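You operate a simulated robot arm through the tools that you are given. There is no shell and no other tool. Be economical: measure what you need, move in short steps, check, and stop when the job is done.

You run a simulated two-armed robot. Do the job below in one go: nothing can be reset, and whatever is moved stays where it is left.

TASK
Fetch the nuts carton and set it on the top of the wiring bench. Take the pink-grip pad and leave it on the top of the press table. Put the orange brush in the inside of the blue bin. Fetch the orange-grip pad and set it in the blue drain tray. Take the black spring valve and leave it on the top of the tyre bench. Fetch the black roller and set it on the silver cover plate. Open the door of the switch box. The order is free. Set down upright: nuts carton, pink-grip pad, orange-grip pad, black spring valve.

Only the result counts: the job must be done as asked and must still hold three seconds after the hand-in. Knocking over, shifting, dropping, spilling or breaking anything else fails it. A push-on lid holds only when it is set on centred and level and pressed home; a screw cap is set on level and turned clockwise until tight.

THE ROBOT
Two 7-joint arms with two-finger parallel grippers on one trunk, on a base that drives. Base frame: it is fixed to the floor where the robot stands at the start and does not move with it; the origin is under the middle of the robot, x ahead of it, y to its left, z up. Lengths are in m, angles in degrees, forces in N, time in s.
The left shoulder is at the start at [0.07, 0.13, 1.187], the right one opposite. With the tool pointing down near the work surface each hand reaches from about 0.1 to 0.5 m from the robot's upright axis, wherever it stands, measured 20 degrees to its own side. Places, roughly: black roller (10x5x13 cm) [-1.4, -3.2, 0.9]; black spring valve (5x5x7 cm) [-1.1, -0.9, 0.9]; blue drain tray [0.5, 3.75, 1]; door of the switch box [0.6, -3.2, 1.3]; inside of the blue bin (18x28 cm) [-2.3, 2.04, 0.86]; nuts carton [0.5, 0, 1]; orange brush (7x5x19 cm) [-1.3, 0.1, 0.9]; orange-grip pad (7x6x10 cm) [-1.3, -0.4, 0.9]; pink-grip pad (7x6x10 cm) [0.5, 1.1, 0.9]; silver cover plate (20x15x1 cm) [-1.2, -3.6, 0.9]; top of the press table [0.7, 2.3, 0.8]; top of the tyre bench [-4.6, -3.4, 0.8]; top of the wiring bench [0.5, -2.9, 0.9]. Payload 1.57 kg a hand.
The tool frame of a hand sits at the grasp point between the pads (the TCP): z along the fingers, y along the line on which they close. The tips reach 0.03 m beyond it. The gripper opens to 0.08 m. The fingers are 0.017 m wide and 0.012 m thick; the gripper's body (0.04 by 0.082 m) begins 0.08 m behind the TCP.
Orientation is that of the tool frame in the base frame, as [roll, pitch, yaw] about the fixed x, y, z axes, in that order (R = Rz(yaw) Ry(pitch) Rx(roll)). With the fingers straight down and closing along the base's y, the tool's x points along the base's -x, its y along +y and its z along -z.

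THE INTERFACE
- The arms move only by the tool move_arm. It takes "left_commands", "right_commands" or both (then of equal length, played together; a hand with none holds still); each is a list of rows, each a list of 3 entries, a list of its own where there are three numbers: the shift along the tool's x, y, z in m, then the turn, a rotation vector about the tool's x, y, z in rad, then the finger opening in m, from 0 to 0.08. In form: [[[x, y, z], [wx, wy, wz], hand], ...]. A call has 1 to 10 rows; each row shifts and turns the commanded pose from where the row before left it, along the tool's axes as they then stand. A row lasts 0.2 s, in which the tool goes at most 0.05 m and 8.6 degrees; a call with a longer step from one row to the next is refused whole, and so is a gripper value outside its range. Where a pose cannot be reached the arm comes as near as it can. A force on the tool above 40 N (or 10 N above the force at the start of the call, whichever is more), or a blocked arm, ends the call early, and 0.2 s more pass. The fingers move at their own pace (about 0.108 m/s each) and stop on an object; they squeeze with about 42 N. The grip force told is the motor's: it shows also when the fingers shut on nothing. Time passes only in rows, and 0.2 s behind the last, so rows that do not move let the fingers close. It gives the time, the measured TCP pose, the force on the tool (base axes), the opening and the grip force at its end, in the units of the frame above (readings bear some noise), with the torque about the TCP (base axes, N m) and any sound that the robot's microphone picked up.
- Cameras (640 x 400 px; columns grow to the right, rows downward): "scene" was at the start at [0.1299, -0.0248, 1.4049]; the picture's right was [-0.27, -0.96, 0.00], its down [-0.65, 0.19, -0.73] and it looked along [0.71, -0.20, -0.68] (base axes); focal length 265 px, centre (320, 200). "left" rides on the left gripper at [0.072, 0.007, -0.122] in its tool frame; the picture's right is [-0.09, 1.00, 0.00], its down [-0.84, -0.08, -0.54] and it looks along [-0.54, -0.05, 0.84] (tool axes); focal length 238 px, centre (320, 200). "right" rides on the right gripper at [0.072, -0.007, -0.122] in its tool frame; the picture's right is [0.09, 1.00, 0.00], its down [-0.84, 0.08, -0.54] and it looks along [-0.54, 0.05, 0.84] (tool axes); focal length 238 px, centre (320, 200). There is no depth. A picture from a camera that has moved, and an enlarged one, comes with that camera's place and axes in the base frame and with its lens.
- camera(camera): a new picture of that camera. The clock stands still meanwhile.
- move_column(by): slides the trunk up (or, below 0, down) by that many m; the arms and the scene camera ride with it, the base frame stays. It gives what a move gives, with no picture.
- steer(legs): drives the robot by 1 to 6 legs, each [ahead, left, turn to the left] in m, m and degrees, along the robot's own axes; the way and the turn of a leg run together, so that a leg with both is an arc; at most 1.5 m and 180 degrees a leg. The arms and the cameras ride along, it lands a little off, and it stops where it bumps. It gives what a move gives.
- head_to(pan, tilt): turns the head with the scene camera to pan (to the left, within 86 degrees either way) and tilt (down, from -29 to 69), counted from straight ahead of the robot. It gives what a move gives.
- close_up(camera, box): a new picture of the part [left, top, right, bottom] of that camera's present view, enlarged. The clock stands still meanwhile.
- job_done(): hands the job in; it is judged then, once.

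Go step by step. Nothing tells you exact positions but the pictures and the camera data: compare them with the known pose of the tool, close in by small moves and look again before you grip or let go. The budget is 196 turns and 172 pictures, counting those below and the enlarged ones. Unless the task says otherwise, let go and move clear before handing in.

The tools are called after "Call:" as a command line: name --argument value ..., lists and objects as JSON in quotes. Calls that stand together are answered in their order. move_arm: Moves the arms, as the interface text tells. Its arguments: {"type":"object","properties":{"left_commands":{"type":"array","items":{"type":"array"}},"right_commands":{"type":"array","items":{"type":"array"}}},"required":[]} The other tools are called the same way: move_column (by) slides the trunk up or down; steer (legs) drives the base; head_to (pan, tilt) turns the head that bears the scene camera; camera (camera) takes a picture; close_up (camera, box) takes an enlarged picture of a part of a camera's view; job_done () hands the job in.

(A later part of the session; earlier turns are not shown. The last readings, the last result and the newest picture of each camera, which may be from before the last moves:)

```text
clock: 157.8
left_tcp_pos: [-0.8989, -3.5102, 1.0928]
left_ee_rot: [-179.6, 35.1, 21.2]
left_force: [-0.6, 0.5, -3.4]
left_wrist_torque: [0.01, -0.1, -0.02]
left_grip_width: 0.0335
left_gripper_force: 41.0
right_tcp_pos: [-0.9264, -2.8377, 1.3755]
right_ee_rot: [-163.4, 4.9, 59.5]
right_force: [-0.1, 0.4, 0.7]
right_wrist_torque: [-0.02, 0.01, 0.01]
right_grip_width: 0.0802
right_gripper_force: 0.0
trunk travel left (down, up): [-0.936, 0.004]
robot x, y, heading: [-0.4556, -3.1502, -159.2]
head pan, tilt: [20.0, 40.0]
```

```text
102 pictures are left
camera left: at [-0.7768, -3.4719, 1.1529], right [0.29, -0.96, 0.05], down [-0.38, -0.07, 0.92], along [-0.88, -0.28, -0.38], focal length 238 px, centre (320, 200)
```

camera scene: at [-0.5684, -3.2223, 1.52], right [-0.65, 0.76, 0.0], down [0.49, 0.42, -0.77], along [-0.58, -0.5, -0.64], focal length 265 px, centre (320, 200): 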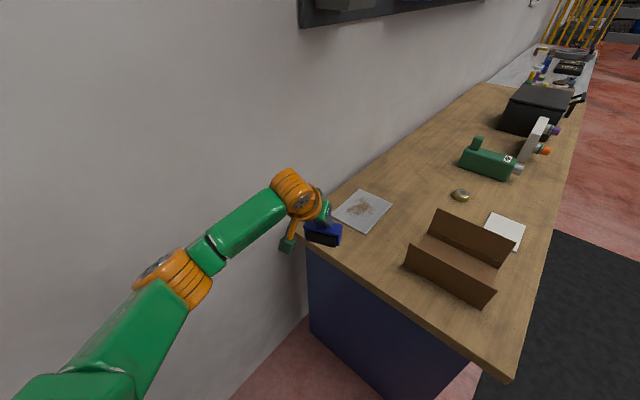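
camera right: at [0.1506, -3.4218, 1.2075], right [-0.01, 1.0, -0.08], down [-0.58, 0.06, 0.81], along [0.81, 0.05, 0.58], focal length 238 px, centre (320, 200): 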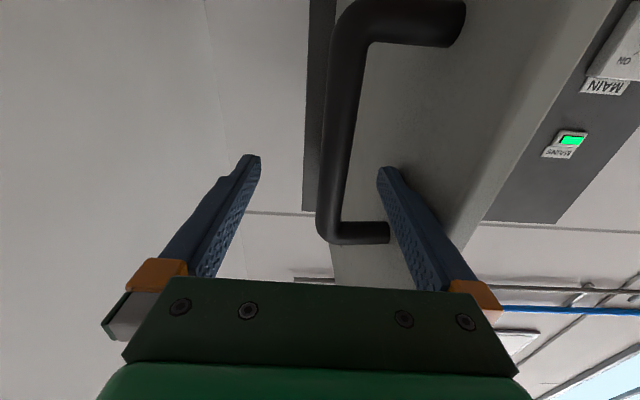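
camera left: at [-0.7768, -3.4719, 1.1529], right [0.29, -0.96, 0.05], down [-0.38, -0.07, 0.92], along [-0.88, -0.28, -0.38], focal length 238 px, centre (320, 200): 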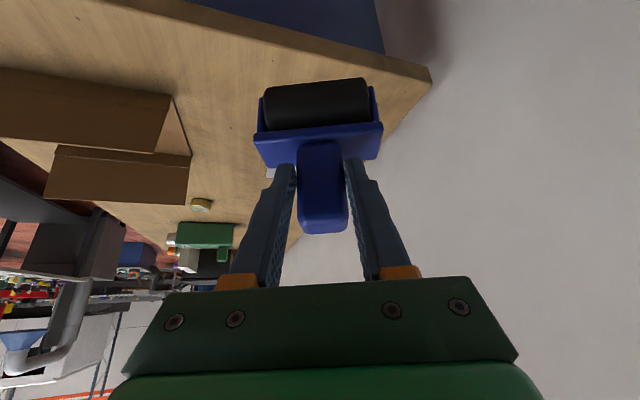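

Call:
steer --legs '[[0.25, -0.042, 0]]'

Call:
camera --camera "scene"

Call:
camera --camera "left"

```text
clock: 159.6
left_tcp_pos: [-1.1433, -3.5608, 1.0947]
left_ee_rot: [-179.6, 35.2, 21.2]
left_force: [0.6, -0.7, -3.4]
left_wrist_torque: [0.03, -0.1, 0.0]
left_grip_width: 0.0334
left_gripper_force: 41.5
right_tcp_pos: [-1.1705, -2.888, 1.3774]
right_ee_rot: [-163.1, 4.9, 59.4]
right_force: [0.4, 0.0, -0.1]
right_wrist_torque: [0.0, 0.04, -0.01]
right_grip_width: 0.08
right_gripper_force: 0.0
trunk travel left (down, up): [-0.936, 0.004]
robot x, y, heading: [-0.7018, -3.1969, -159.1]
head pan, tilt: [20.0, 40.0]
```

```text
101 pictures are left
camera scene: at [-0.8123, -3.2727, 1.5204], right [-0.65, 0.76, 0.0], down [0.48, 0.42, -0.77], along [-0.58, -0.5, -0.64], focal length 265 px, centre (320, 200)
```

scene: 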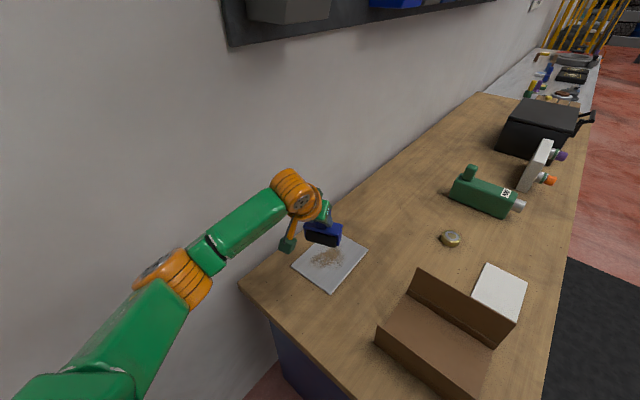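

```text
100 pictures are left
camera left: at [-1.022, -3.522, 1.1539], right [0.29, -0.96, 0.05], down [-0.37, -0.07, 0.93], along [-0.88, -0.28, -0.38], focal length 238 px, centre (320, 200)
```

left: 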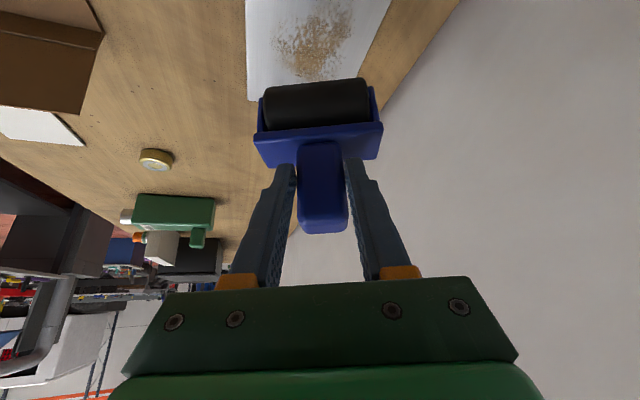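

I'll shift 6 cm further over the plate's centre, then lower with the trunk.

Call:
move_arm --left_commands '[[[-0.0245, -0.008, 0.0172], [0, 0, 0], 0.01], [[-0.0245, -0.008, 0.0172], [0, 0, 0], 0.01], [[0, 0, 0], [0, 0, 0], 0.01]]'

Call:
move_column --by -0.095

Call:
close_up --camera "scene" --box '[220, 130, 420, 270]'

Call:
camera --camera "left"

```text
clock: 160.4
left_tcp_pos: [-1.2084, -3.5677, 1.094]
left_ee_rot: [-179.6, 35.0, 21.1]
left_force: [0.3, 0.5, -4.7]
left_wrist_torque: [0.05, -0.1, 0.03]
left_grip_width: 0.0335
left_gripper_force: 41.3
right_tcp_pos: [-1.1754, -2.8875, 1.3775]
right_ee_rot: [-163.3, 4.9, 59.3]
right_force: [-0.4, -0.2, -1.3]
right_wrist_torque: [0.0, 0.03, 0.02]
right_grip_width: 0.08
right_gripper_force: 0.1
trunk travel left (down, up): [-0.936, 0.004]
robot x, y, heading: [-0.7061, -3.1963, -159.2]
head pan, tilt: [20.0, 40.0]
```

```text
clock: 161.7
left_tcp_pos: [-1.2087, -3.5687, 0.997]
left_ee_rot: [-179.5, 34.9, 21.2]
left_force: [-0.6, 0.3, -4.2]
left_wrist_torque: [0.06, -0.11, -0.01]
left_grip_width: 0.0332
left_gripper_force: 41.4
right_tcp_pos: [-1.1757, -2.8892, 1.281]
right_ee_rot: [-163.2, 4.8, 59.3]
right_force: [-0.1, 0.2, -0.1]
right_wrist_torque: [0.0, 0.0, -0.02]
right_grip_width: 0.0802
right_gripper_force: 0.1
trunk travel left (down, up): [-0.841, 0.099]
robot x, y, heading: [-0.704, -3.198, -159.2]
head pan, tilt: [20.0, 40.0]
```

```text
2.86 times, centred on (320, 200) of scene
camera zoom: at [-0.8174, -3.2735, 1.4249], right [-0.65, 0.76, 0.0], down [0.49, 0.42, -0.77], along [-0.58, -0.5, -0.64], focal length 758 px, centre (320, 200)
```

zoom: 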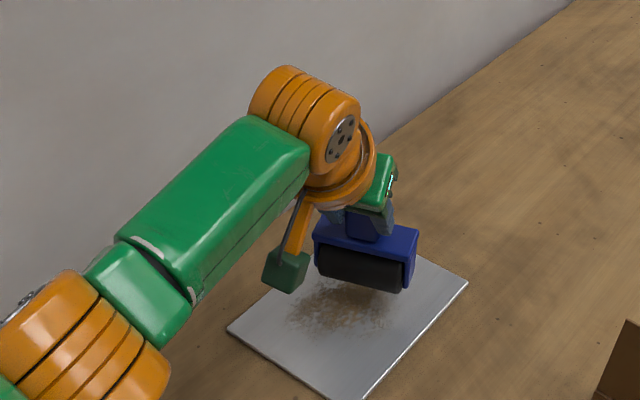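

```text
98 pictures are left
camera left: at [-1.0871, -3.5296, 1.0577], right [0.29, -0.96, 0.05], down [-0.38, -0.07, 0.92], along [-0.88, -0.28, -0.38], focal length 238 px, centre (320, 200)
```

left: 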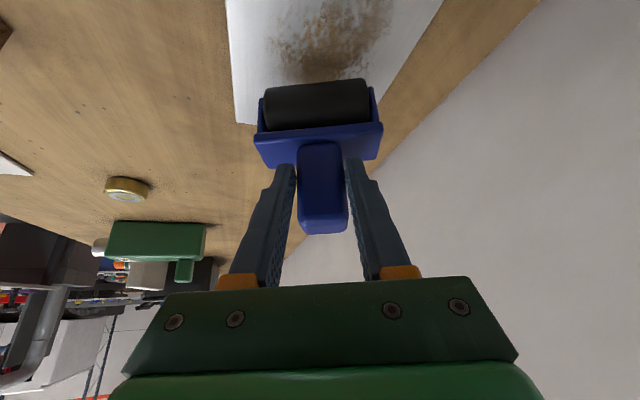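

The roller is slightly toward the far and wall side, so I'll correct by about 1.5 cm and lower to contact.

Call:
move_arm --left_commands '[[[0.0147, -0.008, -0.0103], [0, 0, 0], 0.01], [[0.0046, 0, 0.0066], [0, 0, 0], 0.01], [[0.0029, 0, 0.0041], [0, 0, 0], 0.01], [[0, 0, 0], [0, 0, 0], 0.01]]'

Call:
close_up --camera "scene" --box '[220, 130, 420, 270]'

```text
clock: 162.7
left_tcp_pos: [-1.1958, -3.5551, 0.9846]
left_ee_rot: [-179.6, 35.1, 21.2]
left_force: [-0.5, 0.4, -3.7]
left_wrist_torque: [0.01, -0.11, 0.0]
left_grip_width: 0.0332
left_gripper_force: 41.6
right_tcp_pos: [-1.176, -2.8884, 1.2804]
right_ee_rot: [-163.3, 4.8, 59.4]
right_force: [0.5, 0.0, 0.9]
right_wrist_torque: [0.0, -0.02, 0.05]
right_grip_width: 0.08
right_gripper_force: 0.1
trunk travel left (down, up): [-0.841, 0.099]
robot x, y, heading: [-0.7046, -3.1984, -158.8]
head pan, tilt: [20.0, 40.0]
```

```text
2.86 times, centred on (320, 200) of scene
camera zoom: at [-0.8172, -3.2735, 1.4249], right [-0.65, 0.76, 0.0], down [0.49, 0.42, -0.77], along [-0.58, -0.5, -0.64], focal length 758 px, centre (320, 200)
```

zoom: 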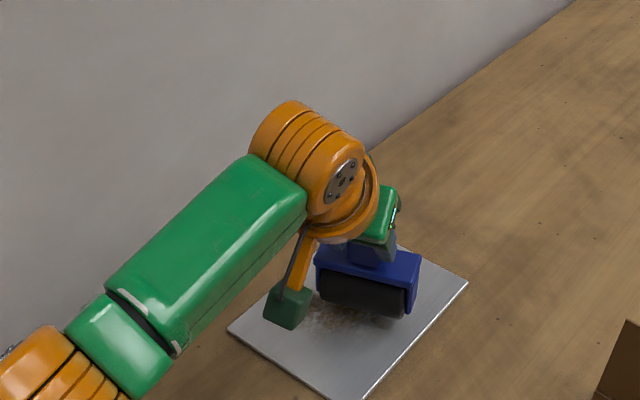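

Call:
move_arm --left_commands '[[[0.0017, 0, 0.0025], [0, 0, 0], 0.01], [[0.0017, 0, 0.0025], [0, 0, 0], 0.01], [[0, 0, 0], [0, 0, 0], 0.01]]'

```text
clock: 163.5
left_tcp_pos: [-1.1942, -3.5534, 0.9792]
left_ee_rot: [-179.6, 34.8, 21.1]
left_force: [-0.3, 0.7, -3.8]
left_wrist_torque: [0.04, -0.1, -0.03]
left_grip_width: 0.0334
left_gripper_force: 41.2
right_tcp_pos: [-1.1752, -2.8887, 1.2806]
right_ee_rot: [-163.3, 4.8, 59.4]
right_force: [0.0, 0.3, 0.3]
right_wrist_torque: [0.03, 0.06, -0.01]
right_grip_width: 0.0803
right_gripper_force: 0.0
trunk travel left (down, up): [-0.841, 0.099]
robot x, y, heading: [-0.7041, -3.1957, -159.2]
head pan, tilt: [20.0, 40.0]
```

Call:
move_arm --left_commands '[[[0.0012, 0, 0.0016], [0, 0, 0], 0.01], [[0.0012, 0, 0.0016], [0, 0, 0], 0.01], [[0, 0, 0], [0, 0, 0], 0.01]]'

```text
clock: 164.3
left_tcp_pos: [-1.1941, -3.5528, 0.974]
left_ee_rot: [-179.5, 35.0, 21.2]
left_force: [0.3, -0.5, -3.6]
left_wrist_torque: [0.03, -0.06, -0.04]
left_grip_width: 0.0333
left_gripper_force: 41.4
right_tcp_pos: [-1.1755, -2.8897, 1.281]
right_ee_rot: [-163.3, 4.8, 59.4]
right_force: [0.7, -0.6, -0.3]
right_wrist_torque: [-0.03, 0.01, -0.01]
right_grip_width: 0.0799
right_gripper_force: 0.1
trunk travel left (down, up): [-0.841, 0.099]
robot x, y, heading: [-0.7046, -3.1954, -159.5]
head pan, tilt: [20.0, 40.0]
```

Call:
move_arm --left_commands '[[[0.0012, 0, 0.0016], [0, 0, 0], 0.01], [[0.0012, 0, 0.0016], [0, 0, 0], 0.01], [[0.0006, 0, 0.0008], [0, 0, 0], 0.01], [[0, 0, 0], [0, 0, 0], 0.01]]'

Call:
close_up --camera "scene" --box '[270, 180, 370, 260]'

```text
clock: 165.3
left_tcp_pos: [-1.1939, -3.5517, 0.9725]
left_ee_rot: [-179.6, 35.4, 21.2]
left_force: [-6.1, -4.2, 14.1]
left_wrist_torque: [-0.55, 0.72, -0.01]
left_grip_width: 0.0336
left_gripper_force: 41.3
right_tcp_pos: [-1.1728, -2.8858, 1.2824]
right_ee_rot: [-163.3, 5.0, 59.3]
right_force: [0.4, -0.2, 0.4]
right_wrist_torque: [0.05, 0.03, 0.0]
right_grip_width: 0.0801
right_gripper_force: 0.0
trunk travel left (down, up): [-0.841, 0.099]
robot x, y, heading: [-0.7072, -3.1977, -159.0]
head pan, tilt: [20.0, 40.0]
```

```text
5.00 times, centred on (320, 220) of scene
camera zoom: at [-0.8141, -3.2711, 1.4255], right [-0.65, 0.76, 0.0], down [0.49, 0.42, -0.77], along [-0.58, -0.5, -0.64], focal length 1326 px, centre (320, 100)
```

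zoom: 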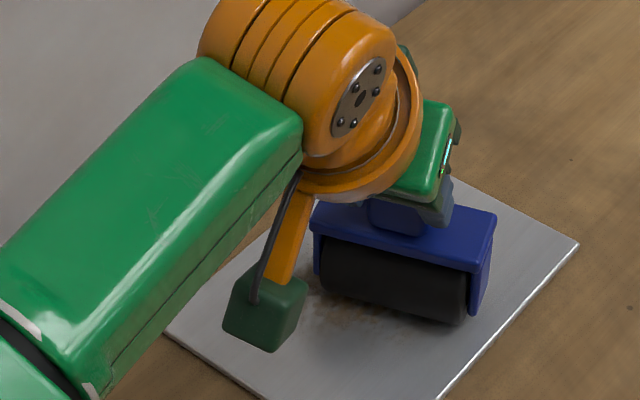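

The roller touches the plate, so I'll open and back out along the finger axis.

Call:
move_arm --left_commands '[[[-0.0006, 0, -0.0009], [0, 0, 0], 0.01], [[0, 0, 0], [0, 0, 0], 0.05], [[0, 0, 0], [0, 0, 0], 0.08], [[0, 0, 0], [0, 0, 0], 0.08], [[0, 0, -0.03], [0, 0, 0], 0.08], [[0, 0, -0.04], [0, 0, 0], 0.08], [[0, 0, -0.04], [0, 0, 0], 0.08]]'

Call:
camera --camera "scene"

```text
clock: 166.9
left_tcp_pos: [-1.1357, -3.5308, 1.0635]
left_ee_rot: [-179.7, 35.1, 21.2]
left_force: [0.7, 1.2, -0.7]
left_wrist_torque: [0.0, -0.01, 0.01]
left_grip_width: 0.0799
left_gripper_force: 0.0
right_tcp_pos: [-1.1733, -2.8873, 1.2822]
right_ee_rot: [-163.3, 4.9, 59.4]
right_force: [0.1, 0.6, -0.6]
right_wrist_torque: [-0.03, -0.02, 0.0]
right_grip_width: 0.0799
right_gripper_force: 0.1
trunk travel left (down, up): [-0.841, 0.099]
robot x, y, heading: [-0.7001, -3.1945, -159.4]
head pan, tilt: [20.0, 40.0]
```

```text
95 pictures are left
camera scene: at [-0.8153, -3.272, 1.4251], right [-0.65, 0.76, 0.0], down [0.49, 0.42, -0.77], along [-0.58, -0.5, -0.64], focal length 265 px, centre (320, 200)
```

scene: 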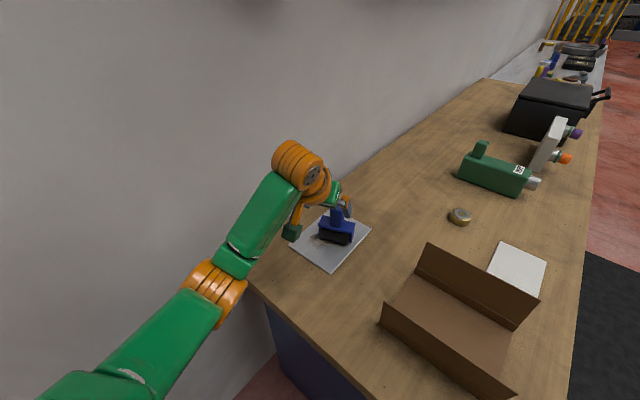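

The roller stands well on the plate. I'll back out, turn, and head to the end of the middle table, where the black spring valve sits.

Call:
move_column --by 0.095

Call:
steer --legs '[[-0.26, 0.03, 0], [-0.266, -0.7, 0], [0, 0, -111]]'

Call:
head_to --pan 25 --tilt 25

Call:
camera --camera "scene"

```text
clock: 168.2
left_tcp_pos: [-1.1339, -3.5319, 1.1591]
left_ee_rot: [-179.6, 35.0, 21.2]
left_force: [-0.7, 0.5, -0.5]
left_wrist_torque: [0.0, -0.01, 0.02]
left_grip_width: 0.0801
left_gripper_force: 0.0
right_tcp_pos: [-1.1734, -2.8881, 1.3757]
right_ee_rot: [-163.3, 4.8, 59.4]
right_force: [-0.5, 0.8, -0.5]
right_wrist_torque: [0.0, -0.02, -0.04]
right_grip_width: 0.0802
right_gripper_force: 0.1
trunk travel left (down, up): [-0.936, 0.004]
robot x, y, heading: [-0.7042, -3.1988, -159.3]
head pan, tilt: [20.0, 40.0]
```

```text
clock: 178.4
left_tcp_pos: [-0.5998, -1.8629, 1.1568]
left_ee_rot: [-179.6, 35.0, -90.1]
left_force: [0.5, 0.6, -0.3]
left_wrist_torque: [-0.03, -0.01, 0.01]
left_grip_width: 0.0801
left_gripper_force: 0.0
right_tcp_pos: [0.0131, -2.0612, 1.3775]
right_ee_rot: [-163.4, 4.9, -51.9]
right_force: [0.0, -0.5, 0.3]
right_wrist_torque: [0.01, 0.0, 0.01]
right_grip_width: 0.08
right_gripper_force: 0.0
trunk travel left (down, up): [-0.936, 0.004]
robot x, y, heading: [-0.4461, -2.3842, 89.5]
head pan, tilt: [20.0, 40.0]
```

```text
clock: 179.1
left_tcp_pos: [-0.5999, -1.8638, 1.1571]
left_ee_rot: [-179.6, 35.0, -90.1]
left_force: [0.3, 0.5, 0.7]
left_wrist_torque: [0.0, 0.01, 0.01]
left_grip_width: 0.0799
left_gripper_force: 0.0
right_tcp_pos: [0.0132, -2.06, 1.3757]
right_ee_rot: [-163.3, 5.0, -51.9]
right_force: [-0.2, 0.1, 0.4]
right_wrist_torque: [-0.03, -0.01, -0.02]
right_grip_width: 0.08
right_gripper_force: 0.1
trunk travel left (down, up): [-0.936, 0.004]
robot x, y, heading: [-0.4474, -2.383, 89.7]
head pan, tilt: [25.0, 25.0]
```

```text
94 pictures are left
camera scene: at [-0.4839, -2.2535, 1.5433], right [0.91, 0.41, 0.0], down [0.18, -0.39, -0.91], along [-0.38, 0.82, -0.42], focal length 265 px, centre (320, 200)
```

scene: 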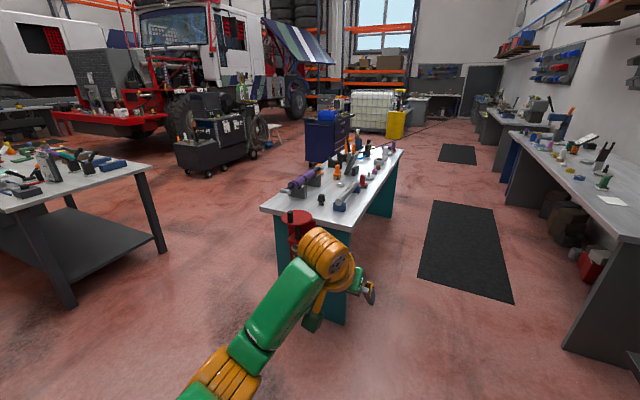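

Call:
close_up --camera "scene" --box '[250, 130, 410, 250]'

Call:
close_up --camera "scene" --box '[0, 0, 330, 200]'

```text
3.33 times, centred on (330, 190) of scene
camera zoom: at [-0.4839, -2.2535, 1.5433], right [0.91, 0.41, 0.0], down [0.18, -0.39, -0.91], along [-0.38, 0.82, -0.42], focal length 884 px, centre (287, 233)
```

zoom: 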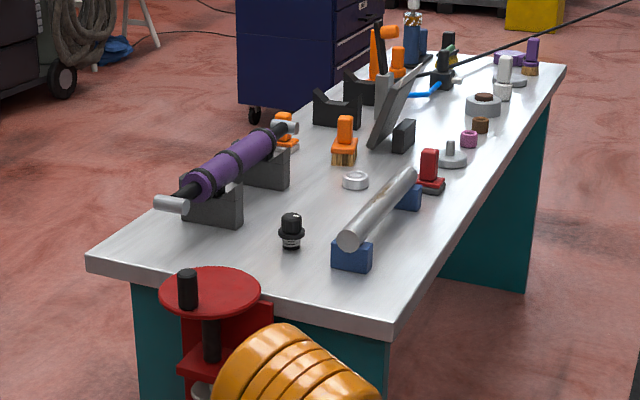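

```text
1.94 times, centred on (165, 100) of scene
camera zoom: at [-0.4839, -2.2535, 1.5433], right [0.91, 0.41, 0.0], down [0.18, -0.39, -0.91], along [-0.38, 0.82, -0.42], focal length 514 px, centre (621, 394)
```

zoom: 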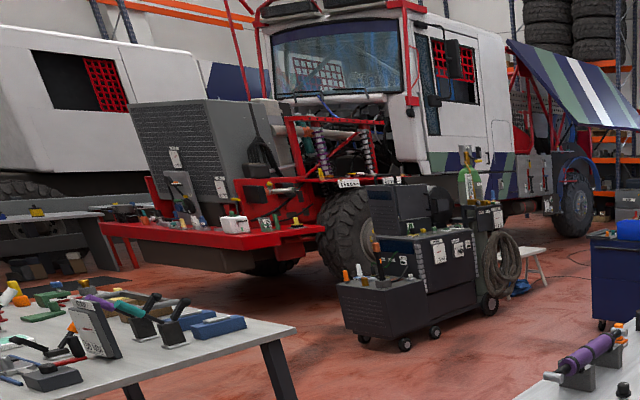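

The black spring valve is on the middle table at about (-1.06, -0.99), behind a grey shaft on blue blocks. I'll approach from the aisle side with a steeper hand, so I drive up the aisle and turn to face the table.

Call:
move_arm --left_commands '[[[-0.02, 0, -0.03], [0, 0.117, 0], 0.08], [[-0.02, 0, -0.03], [0, 0.117, 0], 0.08], [[0, 0, 0], [0, 0.115, 0], 0.08], [[0, 0, 0], [0, 0, 0], 0.08]]'

Call:
steer --legs '[[1.5, -0.2, 0], [0.06, 0, 90]]'

Call:
head_to --pan 10 --tilt 40

Call:
camera --camera "scene"

```text
clock: 180.1
left_tcp_pos: [-0.5996, -1.8612, 1.2298]
left_ee_rot: [-179.8, 15.1, -90.5]
left_force: [-1.2, -0.4, -0.2]
left_wrist_torque: [-0.01, 0.02, 0.01]
left_grip_width: 0.08
left_gripper_force: 0.0
right_tcp_pos: [0.0149, -2.0621, 1.3762]
right_ee_rot: [-163.2, 4.9, -52.0]
right_force: [0.2, 0.1, -0.1]
right_wrist_torque: [0.02, -0.01, -0.01]
right_grip_width: 0.0801
right_gripper_force: 0.0
trunk travel left (down, up): [-0.936, 0.004]
robot x, y, heading: [-0.4485, -2.3862, 89.4]
head pan, tilt: [25.0, 25.0]
```

```text
refused: leg 1 is longer than a leg can be; nothing moved
```

```text
clock: 180.9
left_tcp_pos: [-0.5999, -1.8608, 1.2296]
left_ee_rot: [-179.7, 15.0, -90.4]
left_force: [-0.8, -0.4, 0.1]
left_wrist_torque: [0.0, -0.02, -0.04]
left_grip_width: 0.0801
left_gripper_force: 0.1
right_tcp_pos: [0.0131, -2.0613, 1.3763]
right_ee_rot: [-163.3, 4.9, -52.1]
right_force: [-0.3, 0.4, 0.2]
right_wrist_torque: [-0.01, 0.03, -0.01]
right_grip_width: 0.0801
right_gripper_force: 0.0
trunk travel left (down, up): [-0.936, 0.004]
robot x, y, heading: [-0.4475, -2.3819, 89.6]
head pan, tilt: [10.0, 40.0]
```

```text
91 pictures are left
camera scene: at [-0.4598, -2.2534, 1.5201], right [0.99, 0.17, 0.0], down [0.11, -0.63, -0.77], along [-0.13, 0.76, -0.64], focal length 265 px, centre (320, 200)
```

scene: 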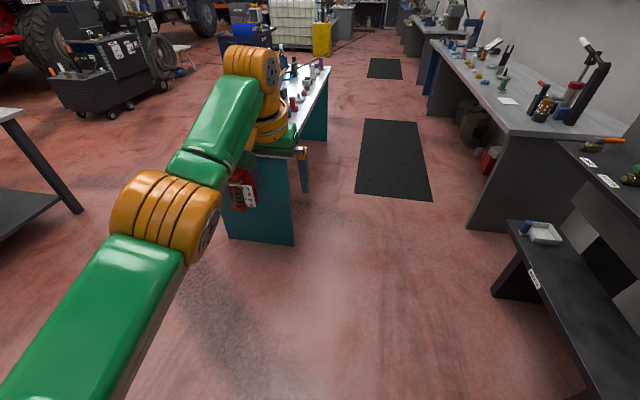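

Call:
steer --legs '[[0.8, -0.12, 0], [0.75, -0.08, 0], [0.0, 0, 90]]'

Call:
camera --camera "scene"

```text
clock: 192.8
left_tcp_pos: [-0.7529, -1.0024, 1.2286]
left_ee_rot: [-179.8, 15.0, 0.4]
left_force: [-0.2, 0.6, 0.4]
left_wrist_torque: [-0.01, -0.01, 0.01]
left_grip_width: 0.08
left_gripper_force: 0.1
right_tcp_pos: [-0.5603, -0.3856, 1.3767]
right_ee_rot: [-163.4, 4.9, 38.7]
right_force: [0.2, -0.2, -0.7]
right_wrist_torque: [-0.03, -0.02, 0.03]
right_grip_width: 0.0801
right_gripper_force: 0.0
trunk travel left (down, up): [-0.936, 0.004]
robot x, y, heading: [-0.2281, -0.841, -179.9]
head pan, tilt: [10.0, 40.0]
```

```text
90 pictures are left
camera scene: at [-0.3638, -0.8585, 1.5201], right [-0.18, 0.98, 0.0], down [0.63, 0.11, -0.77], along [-0.75, -0.14, -0.64], focal length 265 px, centre (320, 200)
```

scene: 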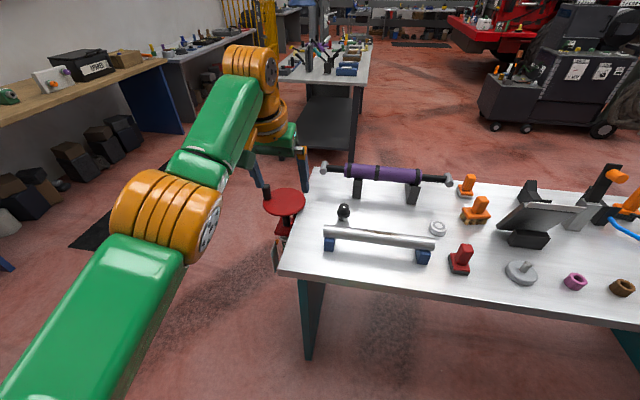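

Call:
close_up --camera "scene" --box '[280, 150, 520, 290]'

```text
2.67 times, centred on (400, 220) of scene
camera zoom: at [-0.3638, -0.8585, 1.5201], right [-0.18, 0.98, 0.0], down [0.63, 0.11, -0.77], along [-0.75, -0.14, -0.64], focal length 708 px, centre (107, 147)
```

zoom: 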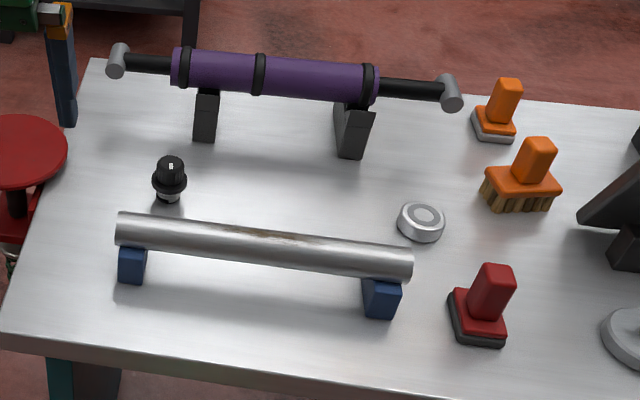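

The valve is at about (-1.03, -0.90) with its top near z 0.94. I'll drive in and lower the hand over it.

Call:
steer --legs '[[0.27, -0.1, 0]]'

Call:
move_arm --left_commands '[[[0.0116, 0, 0.0435], [0, 0, 0], 0.08], [[0.0116, 0, 0.0435], [0, 0, 0], 0.08], [[0.0116, 0, 0.0435], [0, 0, 0], 0.08], [[0, 0, 0], [0, 0, 0], 0.08]]'

Call:
camera --camera "left"

Call:
camera --camera "scene"

```text
clock: 194.7
left_tcp_pos: [-1.0203, -0.9034, 1.2309]
left_ee_rot: [-179.6, 15.2, 0.4]
left_force: [-0.6, 0.6, -0.9]
left_wrist_torque: [0.02, -0.01, -0.02]
left_grip_width: 0.0801
left_gripper_force: 0.2
right_tcp_pos: [-0.8265, -0.2869, 1.3781]
right_ee_rot: [-163.2, 5.0, 38.7]
right_force: [0.4, -0.2, 0.1]
right_wrist_torque: [0.03, 0.01, 0.03]
right_grip_width: 0.0804
right_gripper_force: 0.0
trunk travel left (down, up): [-0.936, 0.004]
robot x, y, heading: [-0.4991, -0.7418, -179.7]
head pan, tilt: [10.0, 40.0]
```

```text
clock: 195.7
left_tcp_pos: [-1.0231, -0.9011, 1.095]
left_ee_rot: [-179.8, 15.0, 0.3]
left_force: [-0.1, 0.2, 0.1]
left_wrist_torque: [-0.03, 0.0, 0.0]
left_grip_width: 0.0799
left_gripper_force: 0.1
right_tcp_pos: [-0.83, -0.2873, 1.3762]
right_ee_rot: [-163.2, 4.9, 38.7]
right_force: [1.0, -0.1, -0.4]
right_wrist_torque: [0.02, -0.02, -0.01]
right_grip_width: 0.0796
right_gripper_force: 0.0
trunk travel left (down, up): [-0.936, 0.004]
robot x, y, heading: [-0.5, -0.7425, -179.9]
head pan, tilt: [10.0, 40.0]
```

```text
88 pictures are left
camera left: at [-0.9235, -0.9097, 1.1953], right [-0.08, -1.0, 0.02], down [-0.67, 0.07, 0.74], along [-0.74, 0.05, -0.67], focal length 238 px, centre (320, 200)
```

left: 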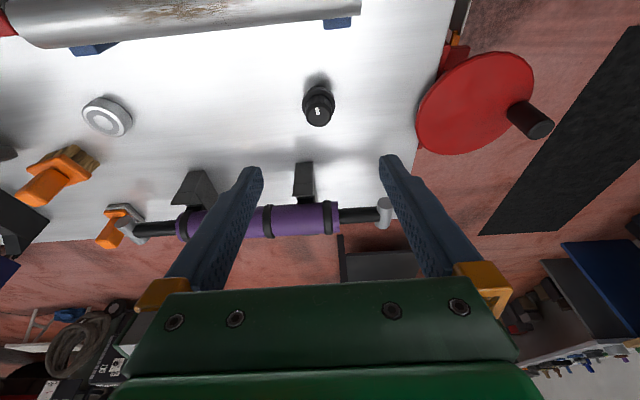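

```text
87 pictures are left
camera scene: at [-0.635, -0.7587, 1.52], right [-0.18, 0.98, 0.0], down [0.63, 0.11, -0.77], along [-0.75, -0.13, -0.64], focal length 265 px, centre (320, 200)
```

scene: 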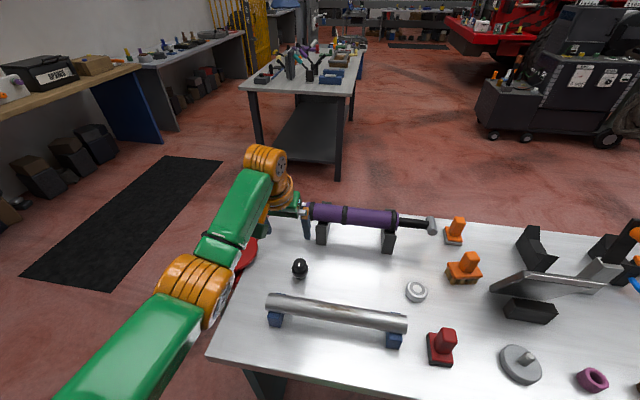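

I'll nudge 3 cm forward with the base, correct sideways, then lower with the trunk.

Call:
steer --legs '[[0.03, 0, 0]]'

Call:
move_column --by -0.1

Call:
camera --camera "left"

Call:
close_up --camera "scene" --box '[210, 150, 410, 290]'

```text
clock: 196.6
left_tcp_pos: [-1.0466, -0.902, 1.0971]
left_ee_rot: [-179.7, 15.3, 0.3]
left_force: [1.1, -0.8, 0.3]
left_wrist_torque: [-0.02, 0.04, -0.03]
left_grip_width: 0.0798
left_gripper_force: 0.0
right_tcp_pos: [-0.8517, -0.2858, 1.3784]
right_ee_rot: [-163.1, 5.2, 38.8]
right_force: [-0.8, -0.5, -0.3]
right_wrist_torque: [0.0, 0.04, 0.0]
right_grip_width: 0.0801
right_gripper_force: 0.1
trunk travel left (down, up): [-0.936, 0.004]
robot x, y, heading: [-0.5333, -0.7455, -179.5]
head pan, tilt: [10.0, 40.0]
```

```text
clock: 197.9
left_tcp_pos: [-1.0525, -0.9021, 0.9959]
left_ee_rot: [-179.7, 15.1, 0.3]
left_force: [0.2, -0.3, -0.6]
left_wrist_torque: [0.02, 0.0, -0.04]
left_grip_width: 0.0799
left_gripper_force: 0.0
right_tcp_pos: [-0.8585, -0.2864, 1.2779]
right_ee_rot: [-163.4, 4.9, 38.7]
right_force: [0.8, 0.2, 0.4]
right_wrist_torque: [0.01, 0.01, -0.01]
right_grip_width: 0.08
right_gripper_force: 0.1
trunk travel left (down, up): [-0.836, 0.104]
robot x, y, heading: [-0.5318, -0.7428, -180.1]
head pan, tilt: [10.0, 40.0]
```

```text
86 pictures are left
camera left: at [-0.9521, -0.9099, 1.0961], right [-0.08, -1.0, 0.02], down [-0.67, 0.07, 0.74], along [-0.74, 0.05, -0.67], focal length 238 px, centre (320, 200)
```

left: 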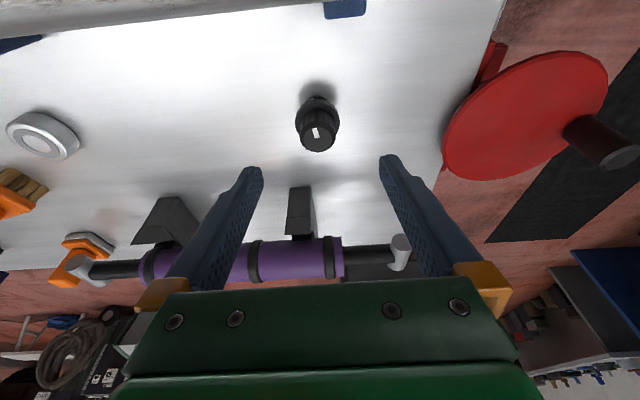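

```text
2.86 times, centred on (310, 220) of scene
camera zoom: at [-0.6632, -0.7592, 1.4201], right [-0.18, 0.98, 0.0], down [0.63, 0.11, -0.77], along [-0.75, -0.13, -0.64], focal length 758 px, centre (349, 143)
```

zoom: 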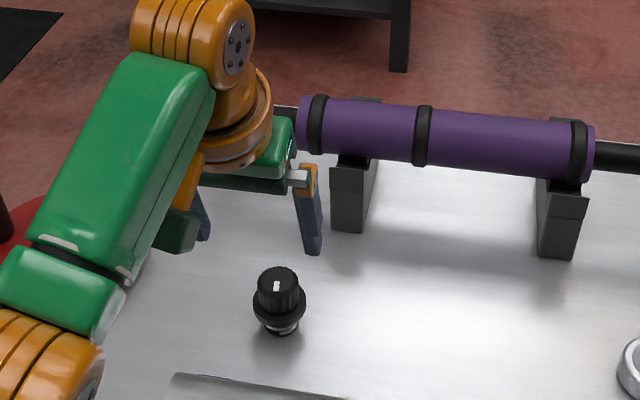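

The valve is centred under the hand. I'll lower the rest by trunk and check.

Call:
move_column --by -0.056

Call:
camera --camera "left"

Call:
close_up --camera "scene" --box '[230, 160, 370, 260]'

```text
clock: 198.9
left_tcp_pos: [-1.0523, -0.9011, 0.939]
left_ee_rot: [-179.7, 14.9, 0.4]
left_force: [-0.6, -0.6, 0.1]
left_wrist_torque: [0.03, -0.02, 0.02]
left_grip_width: 0.0801
left_gripper_force: 0.1
right_tcp_pos: [-0.8602, -0.2864, 1.22]
right_ee_rot: [-163.4, 4.9, 38.7]
right_force: [0.6, -0.5, 0.1]
right_wrist_torque: [-0.01, 0.02, 0.03]
right_grip_width: 0.0799
right_gripper_force: 0.1
trunk travel left (down, up): [-0.78, 0.16]
robot x, y, heading: [-0.5301, -0.742, -179.8]
head pan, tilt: [10.0, 40.0]
```

```text
84 pictures are left
camera left: at [-0.9525, -0.91, 1.0398], right [-0.08, -1.0, 0.02], down [-0.67, 0.07, 0.74], along [-0.74, 0.05, -0.67], focal length 238 px, centre (320, 200)
```

left: 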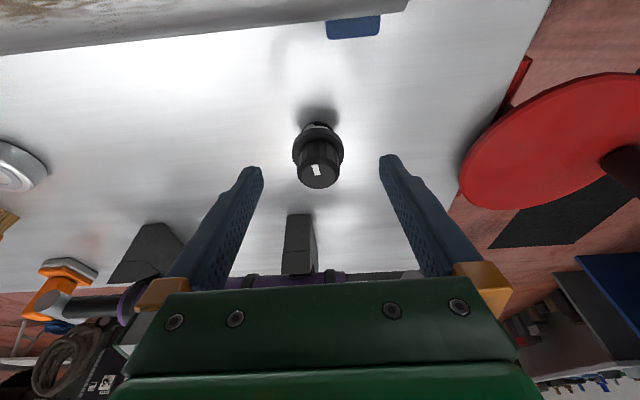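

```text
4.00 times, centred on (300, 210) of scene
camera zoom: at [-0.6638, -0.7593, 1.364], right [-0.18, 0.98, 0.0], down [0.63, 0.11, -0.77], along [-0.75, -0.13, -0.64], focal length 1061 px, centre (400, 160)
```

zoom: 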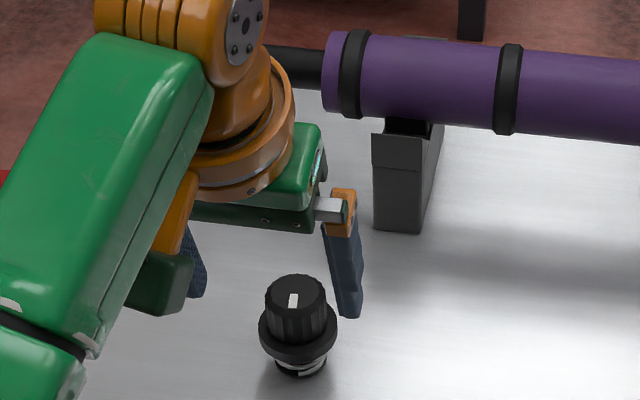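

The valve is slightly nearer the robot than the fingers. I'll shift back about 1.1 cm and close on the knob.

Call:
move_arm --left_commands '[[[0.0106, 0, -0.0028], [0, 0, 0], 0.08], [[0, 0, 0], [0, 0, 0], 0.08]]'

Call:
close_up --camera "left" --box '[220, 110, 420, 230]'

```text
clock: 199.5
left_tcp_pos: [-1.0424, -0.9026, 0.939]
left_ee_rot: [-179.7, 15.0, 0.3]
left_force: [-0.5, 0.2, -0.1]
left_wrist_torque: [0.01, 0.0, 0.0]
left_grip_width: 0.0799
left_gripper_force: 0.2
right_tcp_pos: [-0.8592, -0.2858, 1.2198]
right_ee_rot: [-163.3, 4.9, 38.7]
right_force: [0.6, -0.1, -0.6]
right_wrist_torque: [-0.04, -0.03, 0.04]
right_grip_width: 0.08
right_gripper_force: 0.1
trunk travel left (down, up): [-0.78, 0.16]
robot x, y, heading: [-0.5263, -0.7418, -180.0]
head pan, tilt: [10.0, 40.0]
```

```text
3.20 times, centred on (320, 170) of left
camera zoom: at [-0.9412, -0.9101, 1.04], right [-0.08, -1.0, 0.02], down [-0.67, 0.07, 0.74], along [-0.74, 0.05, -0.67], focal length 763 px, centre (320, 296)
```

zoom: 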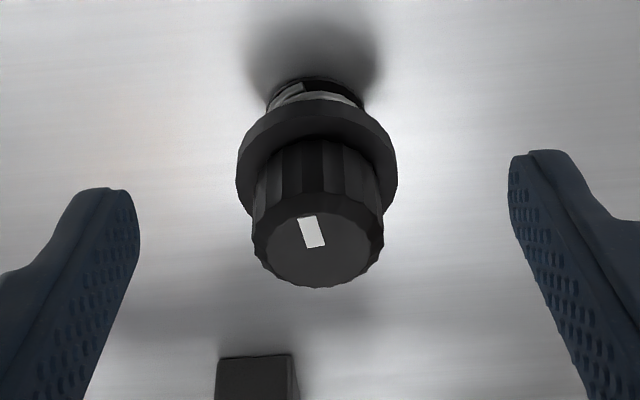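

I'll raise 5 mm so the tips clear the flange, then grip the knob and lift.

Call:
move_arm --left_commands '[[[-0.0013, 0, -0.005], [0, 0, 0], 0.08], [[0, 0, 0], [0, 0, 0], 0.0], [[0, 0, 0], [0, 0, 0], 0.0], [[0, 0, 0], [0, 0, 0], 0.0], [[0, 0, 0], [0, 0, 0], 0.0]]'

Call:
close_up --camera "left" --box '[220, 110, 420, 230]'

```text
clock: 200.7
left_tcp_pos: [-1.0416, -0.9014, 0.9451]
left_ee_rot: [-179.7, 14.9, 0.3]
left_force: [-0.1, 0.4, -0.2]
left_wrist_torque: [0.0, -0.01, -0.01]
left_grip_width: 0.0
left_gripper_force: 20.8
right_tcp_pos: [-0.8579, -0.2848, 1.2205]
right_ee_rot: [-163.3, 5.0, 38.7]
right_force: [-0.4, 0.6, -1.0]
right_wrist_torque: [-0.03, 0.0, 0.01]
right_grip_width: 0.08
right_gripper_force: 0.0
trunk travel left (down, up): [-0.78, 0.16]
robot x, y, heading: [-0.5295, -0.7411, -179.9]
head pan, tilt: [10.0, 40.0]
```

```text
3.20 times, centred on (320, 170) of left
camera zoom: at [-0.9416, -0.9101, 1.0453], right [-0.08, -1.0, 0.02], down [-0.67, 0.07, 0.74], along [-0.74, 0.05, -0.67], focal length 763 px, centre (320, 296)
```

zoom: 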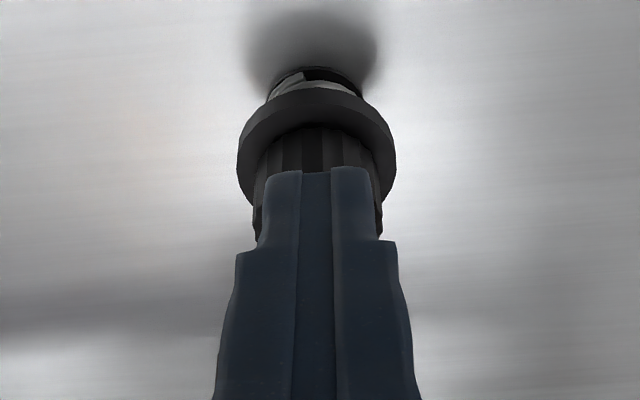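

The fingers closed above the knob. The views agree the valve is lower and further off than I took it: this table top is at about z 0.83, and the valve is at about (-1.076, -0.90) with its top at 0.90. I'll open, raise slightly, move forward and look again.

Call:
move_arm --left_commands '[[[-0.003, 0, -0.012], [0, 0, 0], 0.0], [[0, 0, 0], [0, 0, 0], 0.08], [[0, 0, 0], [0, 0, 0], 0.08], [[0, 0, 0], [0, 0, 0], 0.08]]'

Call:
steer --legs '[[0.03, 0, 0]]'

Call:
camera --camera "left"

Call:
close_up --camera "scene" --box '[230, 140, 370, 240]'

```text
clock: 201.7
left_tcp_pos: [-1.0414, -0.9019, 0.956]
left_ee_rot: [-179.7, 15.0, 0.3]
left_force: [0.2, 0.8, 0.4]
left_wrist_torque: [0.01, 0.02, -0.02]
left_grip_width: 0.08
left_gripper_force: 0.0
right_tcp_pos: [-0.8592, -0.2869, 1.2196]
right_ee_rot: [-163.3, 4.9, 38.7]
right_force: [0.8, 1.5, -0.4]
right_wrist_torque: [-0.01, -0.04, 0.0]
right_grip_width: 0.0799
right_gripper_force: 0.1
trunk travel left (down, up): [-0.78, 0.16]
robot x, y, heading: [-0.5291, -0.7436, -179.8]
head pan, tilt: [10.0, 40.0]
```

```text
clock: 202.5
left_tcp_pos: [-1.0668, -0.9019, 0.9598]
left_ee_rot: [-179.7, 15.3, 0.2]
left_force: [0.0, 1.2, -0.2]
left_wrist_torque: [0.0, 0.02, 0.01]
left_grip_width: 0.0802
left_gripper_force: 0.1
right_tcp_pos: [-0.8817, -0.2857, 1.2218]
right_ee_rot: [-163.1, 5.1, 38.6]
right_force: [0.8, -0.7, -0.5]
right_wrist_torque: [0.01, 0.06, 0.01]
right_grip_width: 0.08
right_gripper_force: 0.1
trunk travel left (down, up): [-0.78, 0.16]
robot x, y, heading: [-0.5579, -0.7438, -179.8]
head pan, tilt: [10.0, 40.0]
```

```text
80 pictures are left
camera left: at [-0.9659, -0.9101, 1.0599], right [-0.09, -1.0, 0.02], down [-0.66, 0.07, 0.74], along [-0.74, 0.05, -0.67], focal length 238 px, centre (320, 200)
```

left: 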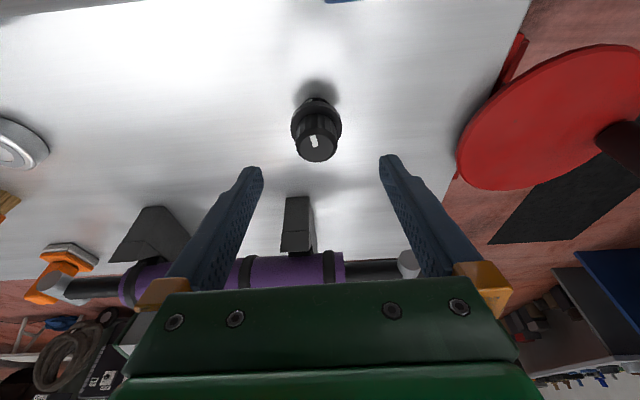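

```text
4.00 times, centred on (300, 190) of scene
camera zoom: at [-0.6869, -0.7593, 1.3648], right [-0.18, 0.98, 0.0], down [0.63, 0.11, -0.77], along [-0.76, -0.13, -0.64], focal length 1061 px, centre (400, 240)
```

zoom: 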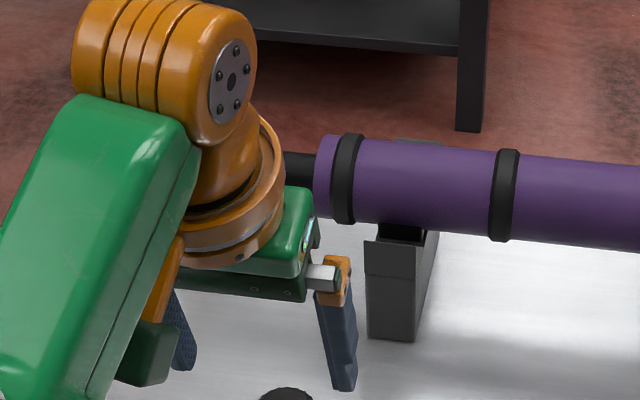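

The knob top is nearer z 0.89, at x about -1.085. I'll shift forward 1.2 cm, lower 5 cm, and check the left view against the finger tips.

Call:
move_arm --left_commands '[[[-0.0116, 0, 0.0031], [0, 0, 0], 0.08], [[0, 0, 0], [0, 0, 0], 0.08]]'

Call:
move_column --by -0.045

Call:
close_up --camera "left" --box '[220, 110, 420, 230]'

Call:
close_up --camera "scene" --box '[230, 160, 370, 260]'

```text
clock: 203.1
left_tcp_pos: [-1.0816, -0.9021, 0.9572]
left_ee_rot: [-179.8, 15.1, 0.4]
left_force: [0.9, 0.8, -0.3]
left_wrist_torque: [-0.02, 0.03, -0.04]
left_grip_width: 0.0799
left_gripper_force: 0.0
right_tcp_pos: [-0.8865, -0.2858, 1.221]
right_ee_rot: [-163.3, 5.1, 38.6]
right_force: [-0.2, -0.4, 0.2]
right_wrist_torque: [-0.03, -0.02, -0.02]
right_grip_width: 0.0799
right_gripper_force: 0.0
trunk travel left (down, up): [-0.78, 0.16]
robot x, y, heading: [-0.5582, -0.7423, -179.9]
head pan, tilt: [10.0, 40.0]
```

```text
clock: 204.0
left_tcp_pos: [-1.0831, -0.902, 0.9122]
left_ee_rot: [-179.8, 15.0, 0.3]
left_force: [0.1, 0.3, -0.8]
left_wrist_torque: [0.0, -0.01, 0.02]
left_grip_width: 0.0803
left_gripper_force: 0.1
right_tcp_pos: [-0.8894, -0.2865, 1.1757]
right_ee_rot: [-163.3, 4.8, 38.6]
right_force: [0.4, 0.5, -0.3]
right_wrist_torque: [-0.03, 0.01, -0.04]
right_grip_width: 0.0798
right_gripper_force: 0.1
trunk travel left (down, up): [-0.735, 0.205]
robot x, y, heading: [-0.5579, -0.7415, -180.1]
head pan, tilt: [10.0, 40.0]
```

```text
3.20 times, centred on (320, 170) of left
camera zoom: at [-0.983, -0.9101, 1.0127], right [-0.09, -1.0, 0.02], down [-0.67, 0.07, 0.74], along [-0.74, 0.05, -0.67], focal length 763 px, centre (320, 296)
```

zoom: 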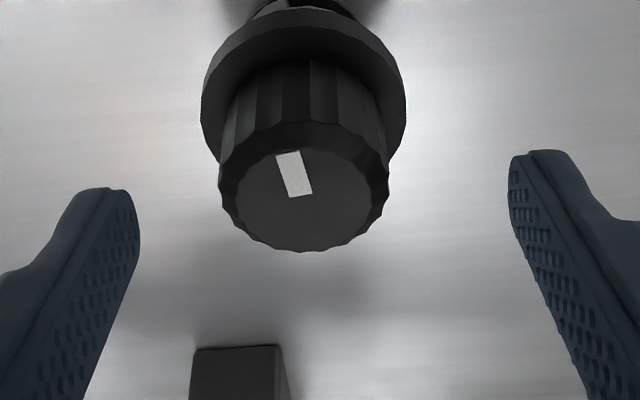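

```text
4.00 times, centred on (300, 210) of scene
camera zoom: at [-0.6936, -0.7593, 1.319], right [-0.17, 0.98, 0.0], down [0.63, 0.11, -0.77], along [-0.75, -0.13, -0.64], focal length 1061 px, centre (400, 160)
```

zoom: 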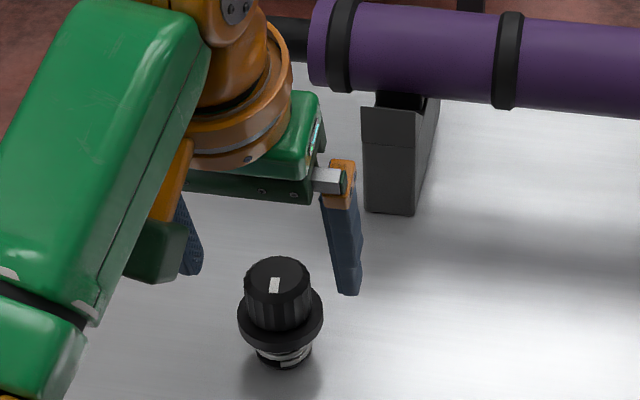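

Now I have it: the knob is 3.6 cm across, centred at (-1.09, -0.90), top at 0.888. I'll lower 2 cm and grip.

Call:
move_arm --left_commands '[[[0.003, -0.002, 0.021], [0, 0, 0], 0.08], [[0, 0, 0], [0, 0, 0], 0.0], [[0, 0, 0], [0, 0, 0], 0.0], [[0, 0, 0], [0, 0, 0], 0.0], [[0, 0, 0], [0, 0, 0], 0.0]]'

Call:
close_up --camera "left" --box '[220, 110, 420, 230]'

```text
clock: 205.2
left_tcp_pos: [-1.086, -0.8982, 0.8916]
left_ee_rot: [-179.8, 15.0, 0.3]
left_force: [-0.7, -0.5, 0.8]
left_wrist_torque: [-0.02, 0.0, 0.0]
left_grip_width: 0.0363
left_gripper_force: 41.8
right_tcp_pos: [-0.8894, -0.2871, 1.1748]
right_ee_rot: [-163.3, 4.9, 38.6]
right_force: [0.0, 0.0, -0.7]
right_wrist_torque: [0.0, 0.02, 0.05]
right_grip_width: 0.0801
right_gripper_force: 0.0
trunk travel left (down, up): [-0.735, 0.205]
robot x, y, heading: [-0.5577, -0.7451, -179.9]
head pan, tilt: [10.0, 40.0]
```

```text
3.20 times, centred on (320, 170) of left
camera zoom: at [-0.9856, -0.9075, 0.9918], right [-0.09, -1.0, 0.02], down [-0.67, 0.07, 0.74], along [-0.74, 0.05, -0.67], focal length 763 px, centre (320, 296)
```

zoom: 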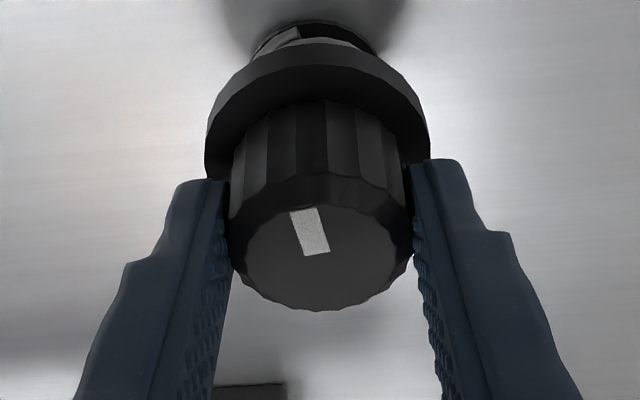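

The knob is gripped. I'll lift with the trunk and check it is held.

Call:
move_column --by 0.2

Call:
steer --legs '[[-0.33, 0, 0]]'

Call:
head_to --pan 35 --tilt 20

Call:
camera --camera "scene"

Call:
camera --camera "left"

```text
clock: 207.3
left_tcp_pos: [-1.0853, -0.8992, 1.0914]
left_ee_rot: [-179.7, 15.0, 0.3]
left_force: [-0.1, 0.1, -0.4]
left_wrist_torque: [0.01, 0.02, 0.01]
left_grip_width: 0.0363
left_gripper_force: 42.1
right_tcp_pos: [-0.8898, -0.2863, 1.3753]
right_ee_rot: [-163.3, 4.9, 38.8]
right_force: [0.0, 0.7, -0.3]
right_wrist_torque: [-0.01, 0.01, 0.02]
right_grip_width: 0.0799
right_gripper_force: 0.0
trunk travel left (down, up): [-0.935, 0.005]
robot x, y, heading: [-0.5604, -0.741, -180.2]
head pan, tilt: [10.0, 40.0]
```

```text
clock: 209.5
left_tcp_pos: [-0.7602, -0.8988, 1.0903]
left_ee_rot: [-179.7, 15.0, 0.4]
left_force: [0.1, -0.3, -1.3]
left_wrist_torque: [-0.01, 0.01, 0.03]
left_grip_width: 0.0362
left_gripper_force: 41.8
right_tcp_pos: [-0.566, -0.2873, 1.3737]
right_ee_rot: [-163.4, 4.9, 38.9]
right_force: [0.8, 0.1, -0.6]
right_wrist_torque: [0.01, -0.02, -0.01]
right_grip_width: 0.08
right_gripper_force: 0.1
trunk travel left (down, up): [-0.935, 0.005]
robot x, y, heading: [-0.2341, -0.7397, -180.0]
head pan, tilt: [10.0, 40.0]
```

```text
clock: 210.4
left_tcp_pos: [-0.7582, -0.8997, 1.0919]
left_ee_rot: [-179.7, 15.0, 0.5]
left_force: [0.5, 0.0, -0.6]
left_wrist_torque: [0.0, -0.02, 0.02]
left_grip_width: 0.036
left_gripper_force: 42.4
right_tcp_pos: [-0.5626, -0.2868, 1.3757]
right_ee_rot: [-163.3, 4.9, 38.7]
right_force: [-0.5, 0.1, -0.4]
right_wrist_torque: [-0.02, 0.0, -0.01]
right_grip_width: 0.0799
right_gripper_force: 0.1
trunk travel left (down, up): [-0.935, 0.005]
robot x, y, heading: [-0.2305, -0.7447, -179.8]
head pan, tilt: [35.0, 20.0]
```

```text
75 pictures are left
camera scene: at [-0.3584, -0.7974, 1.5504], right [-0.58, 0.82, 0.0], down [0.28, 0.2, -0.94], along [-0.77, -0.54, -0.34], focal length 265 px, centre (320, 200)
```

scene: 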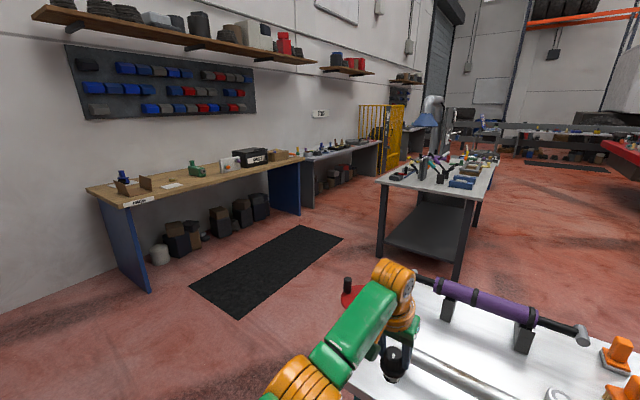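

```text
74 pictures are left
camera left: at [-0.6575, -0.9077, 1.192], right [-0.08, -1.0, 0.02], down [-0.67, 0.07, 0.74], along [-0.74, 0.05, -0.67], focal length 238 px, centre (320, 200)
```

left: 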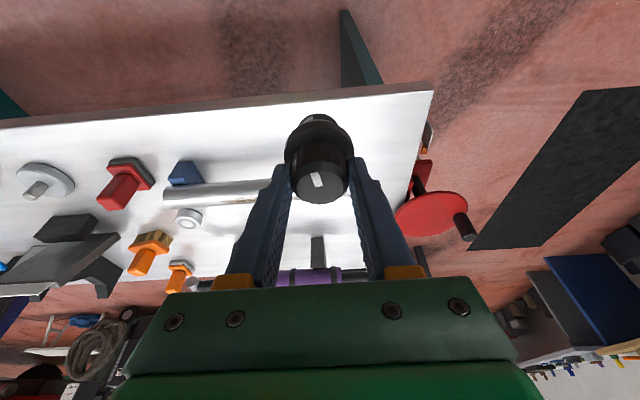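

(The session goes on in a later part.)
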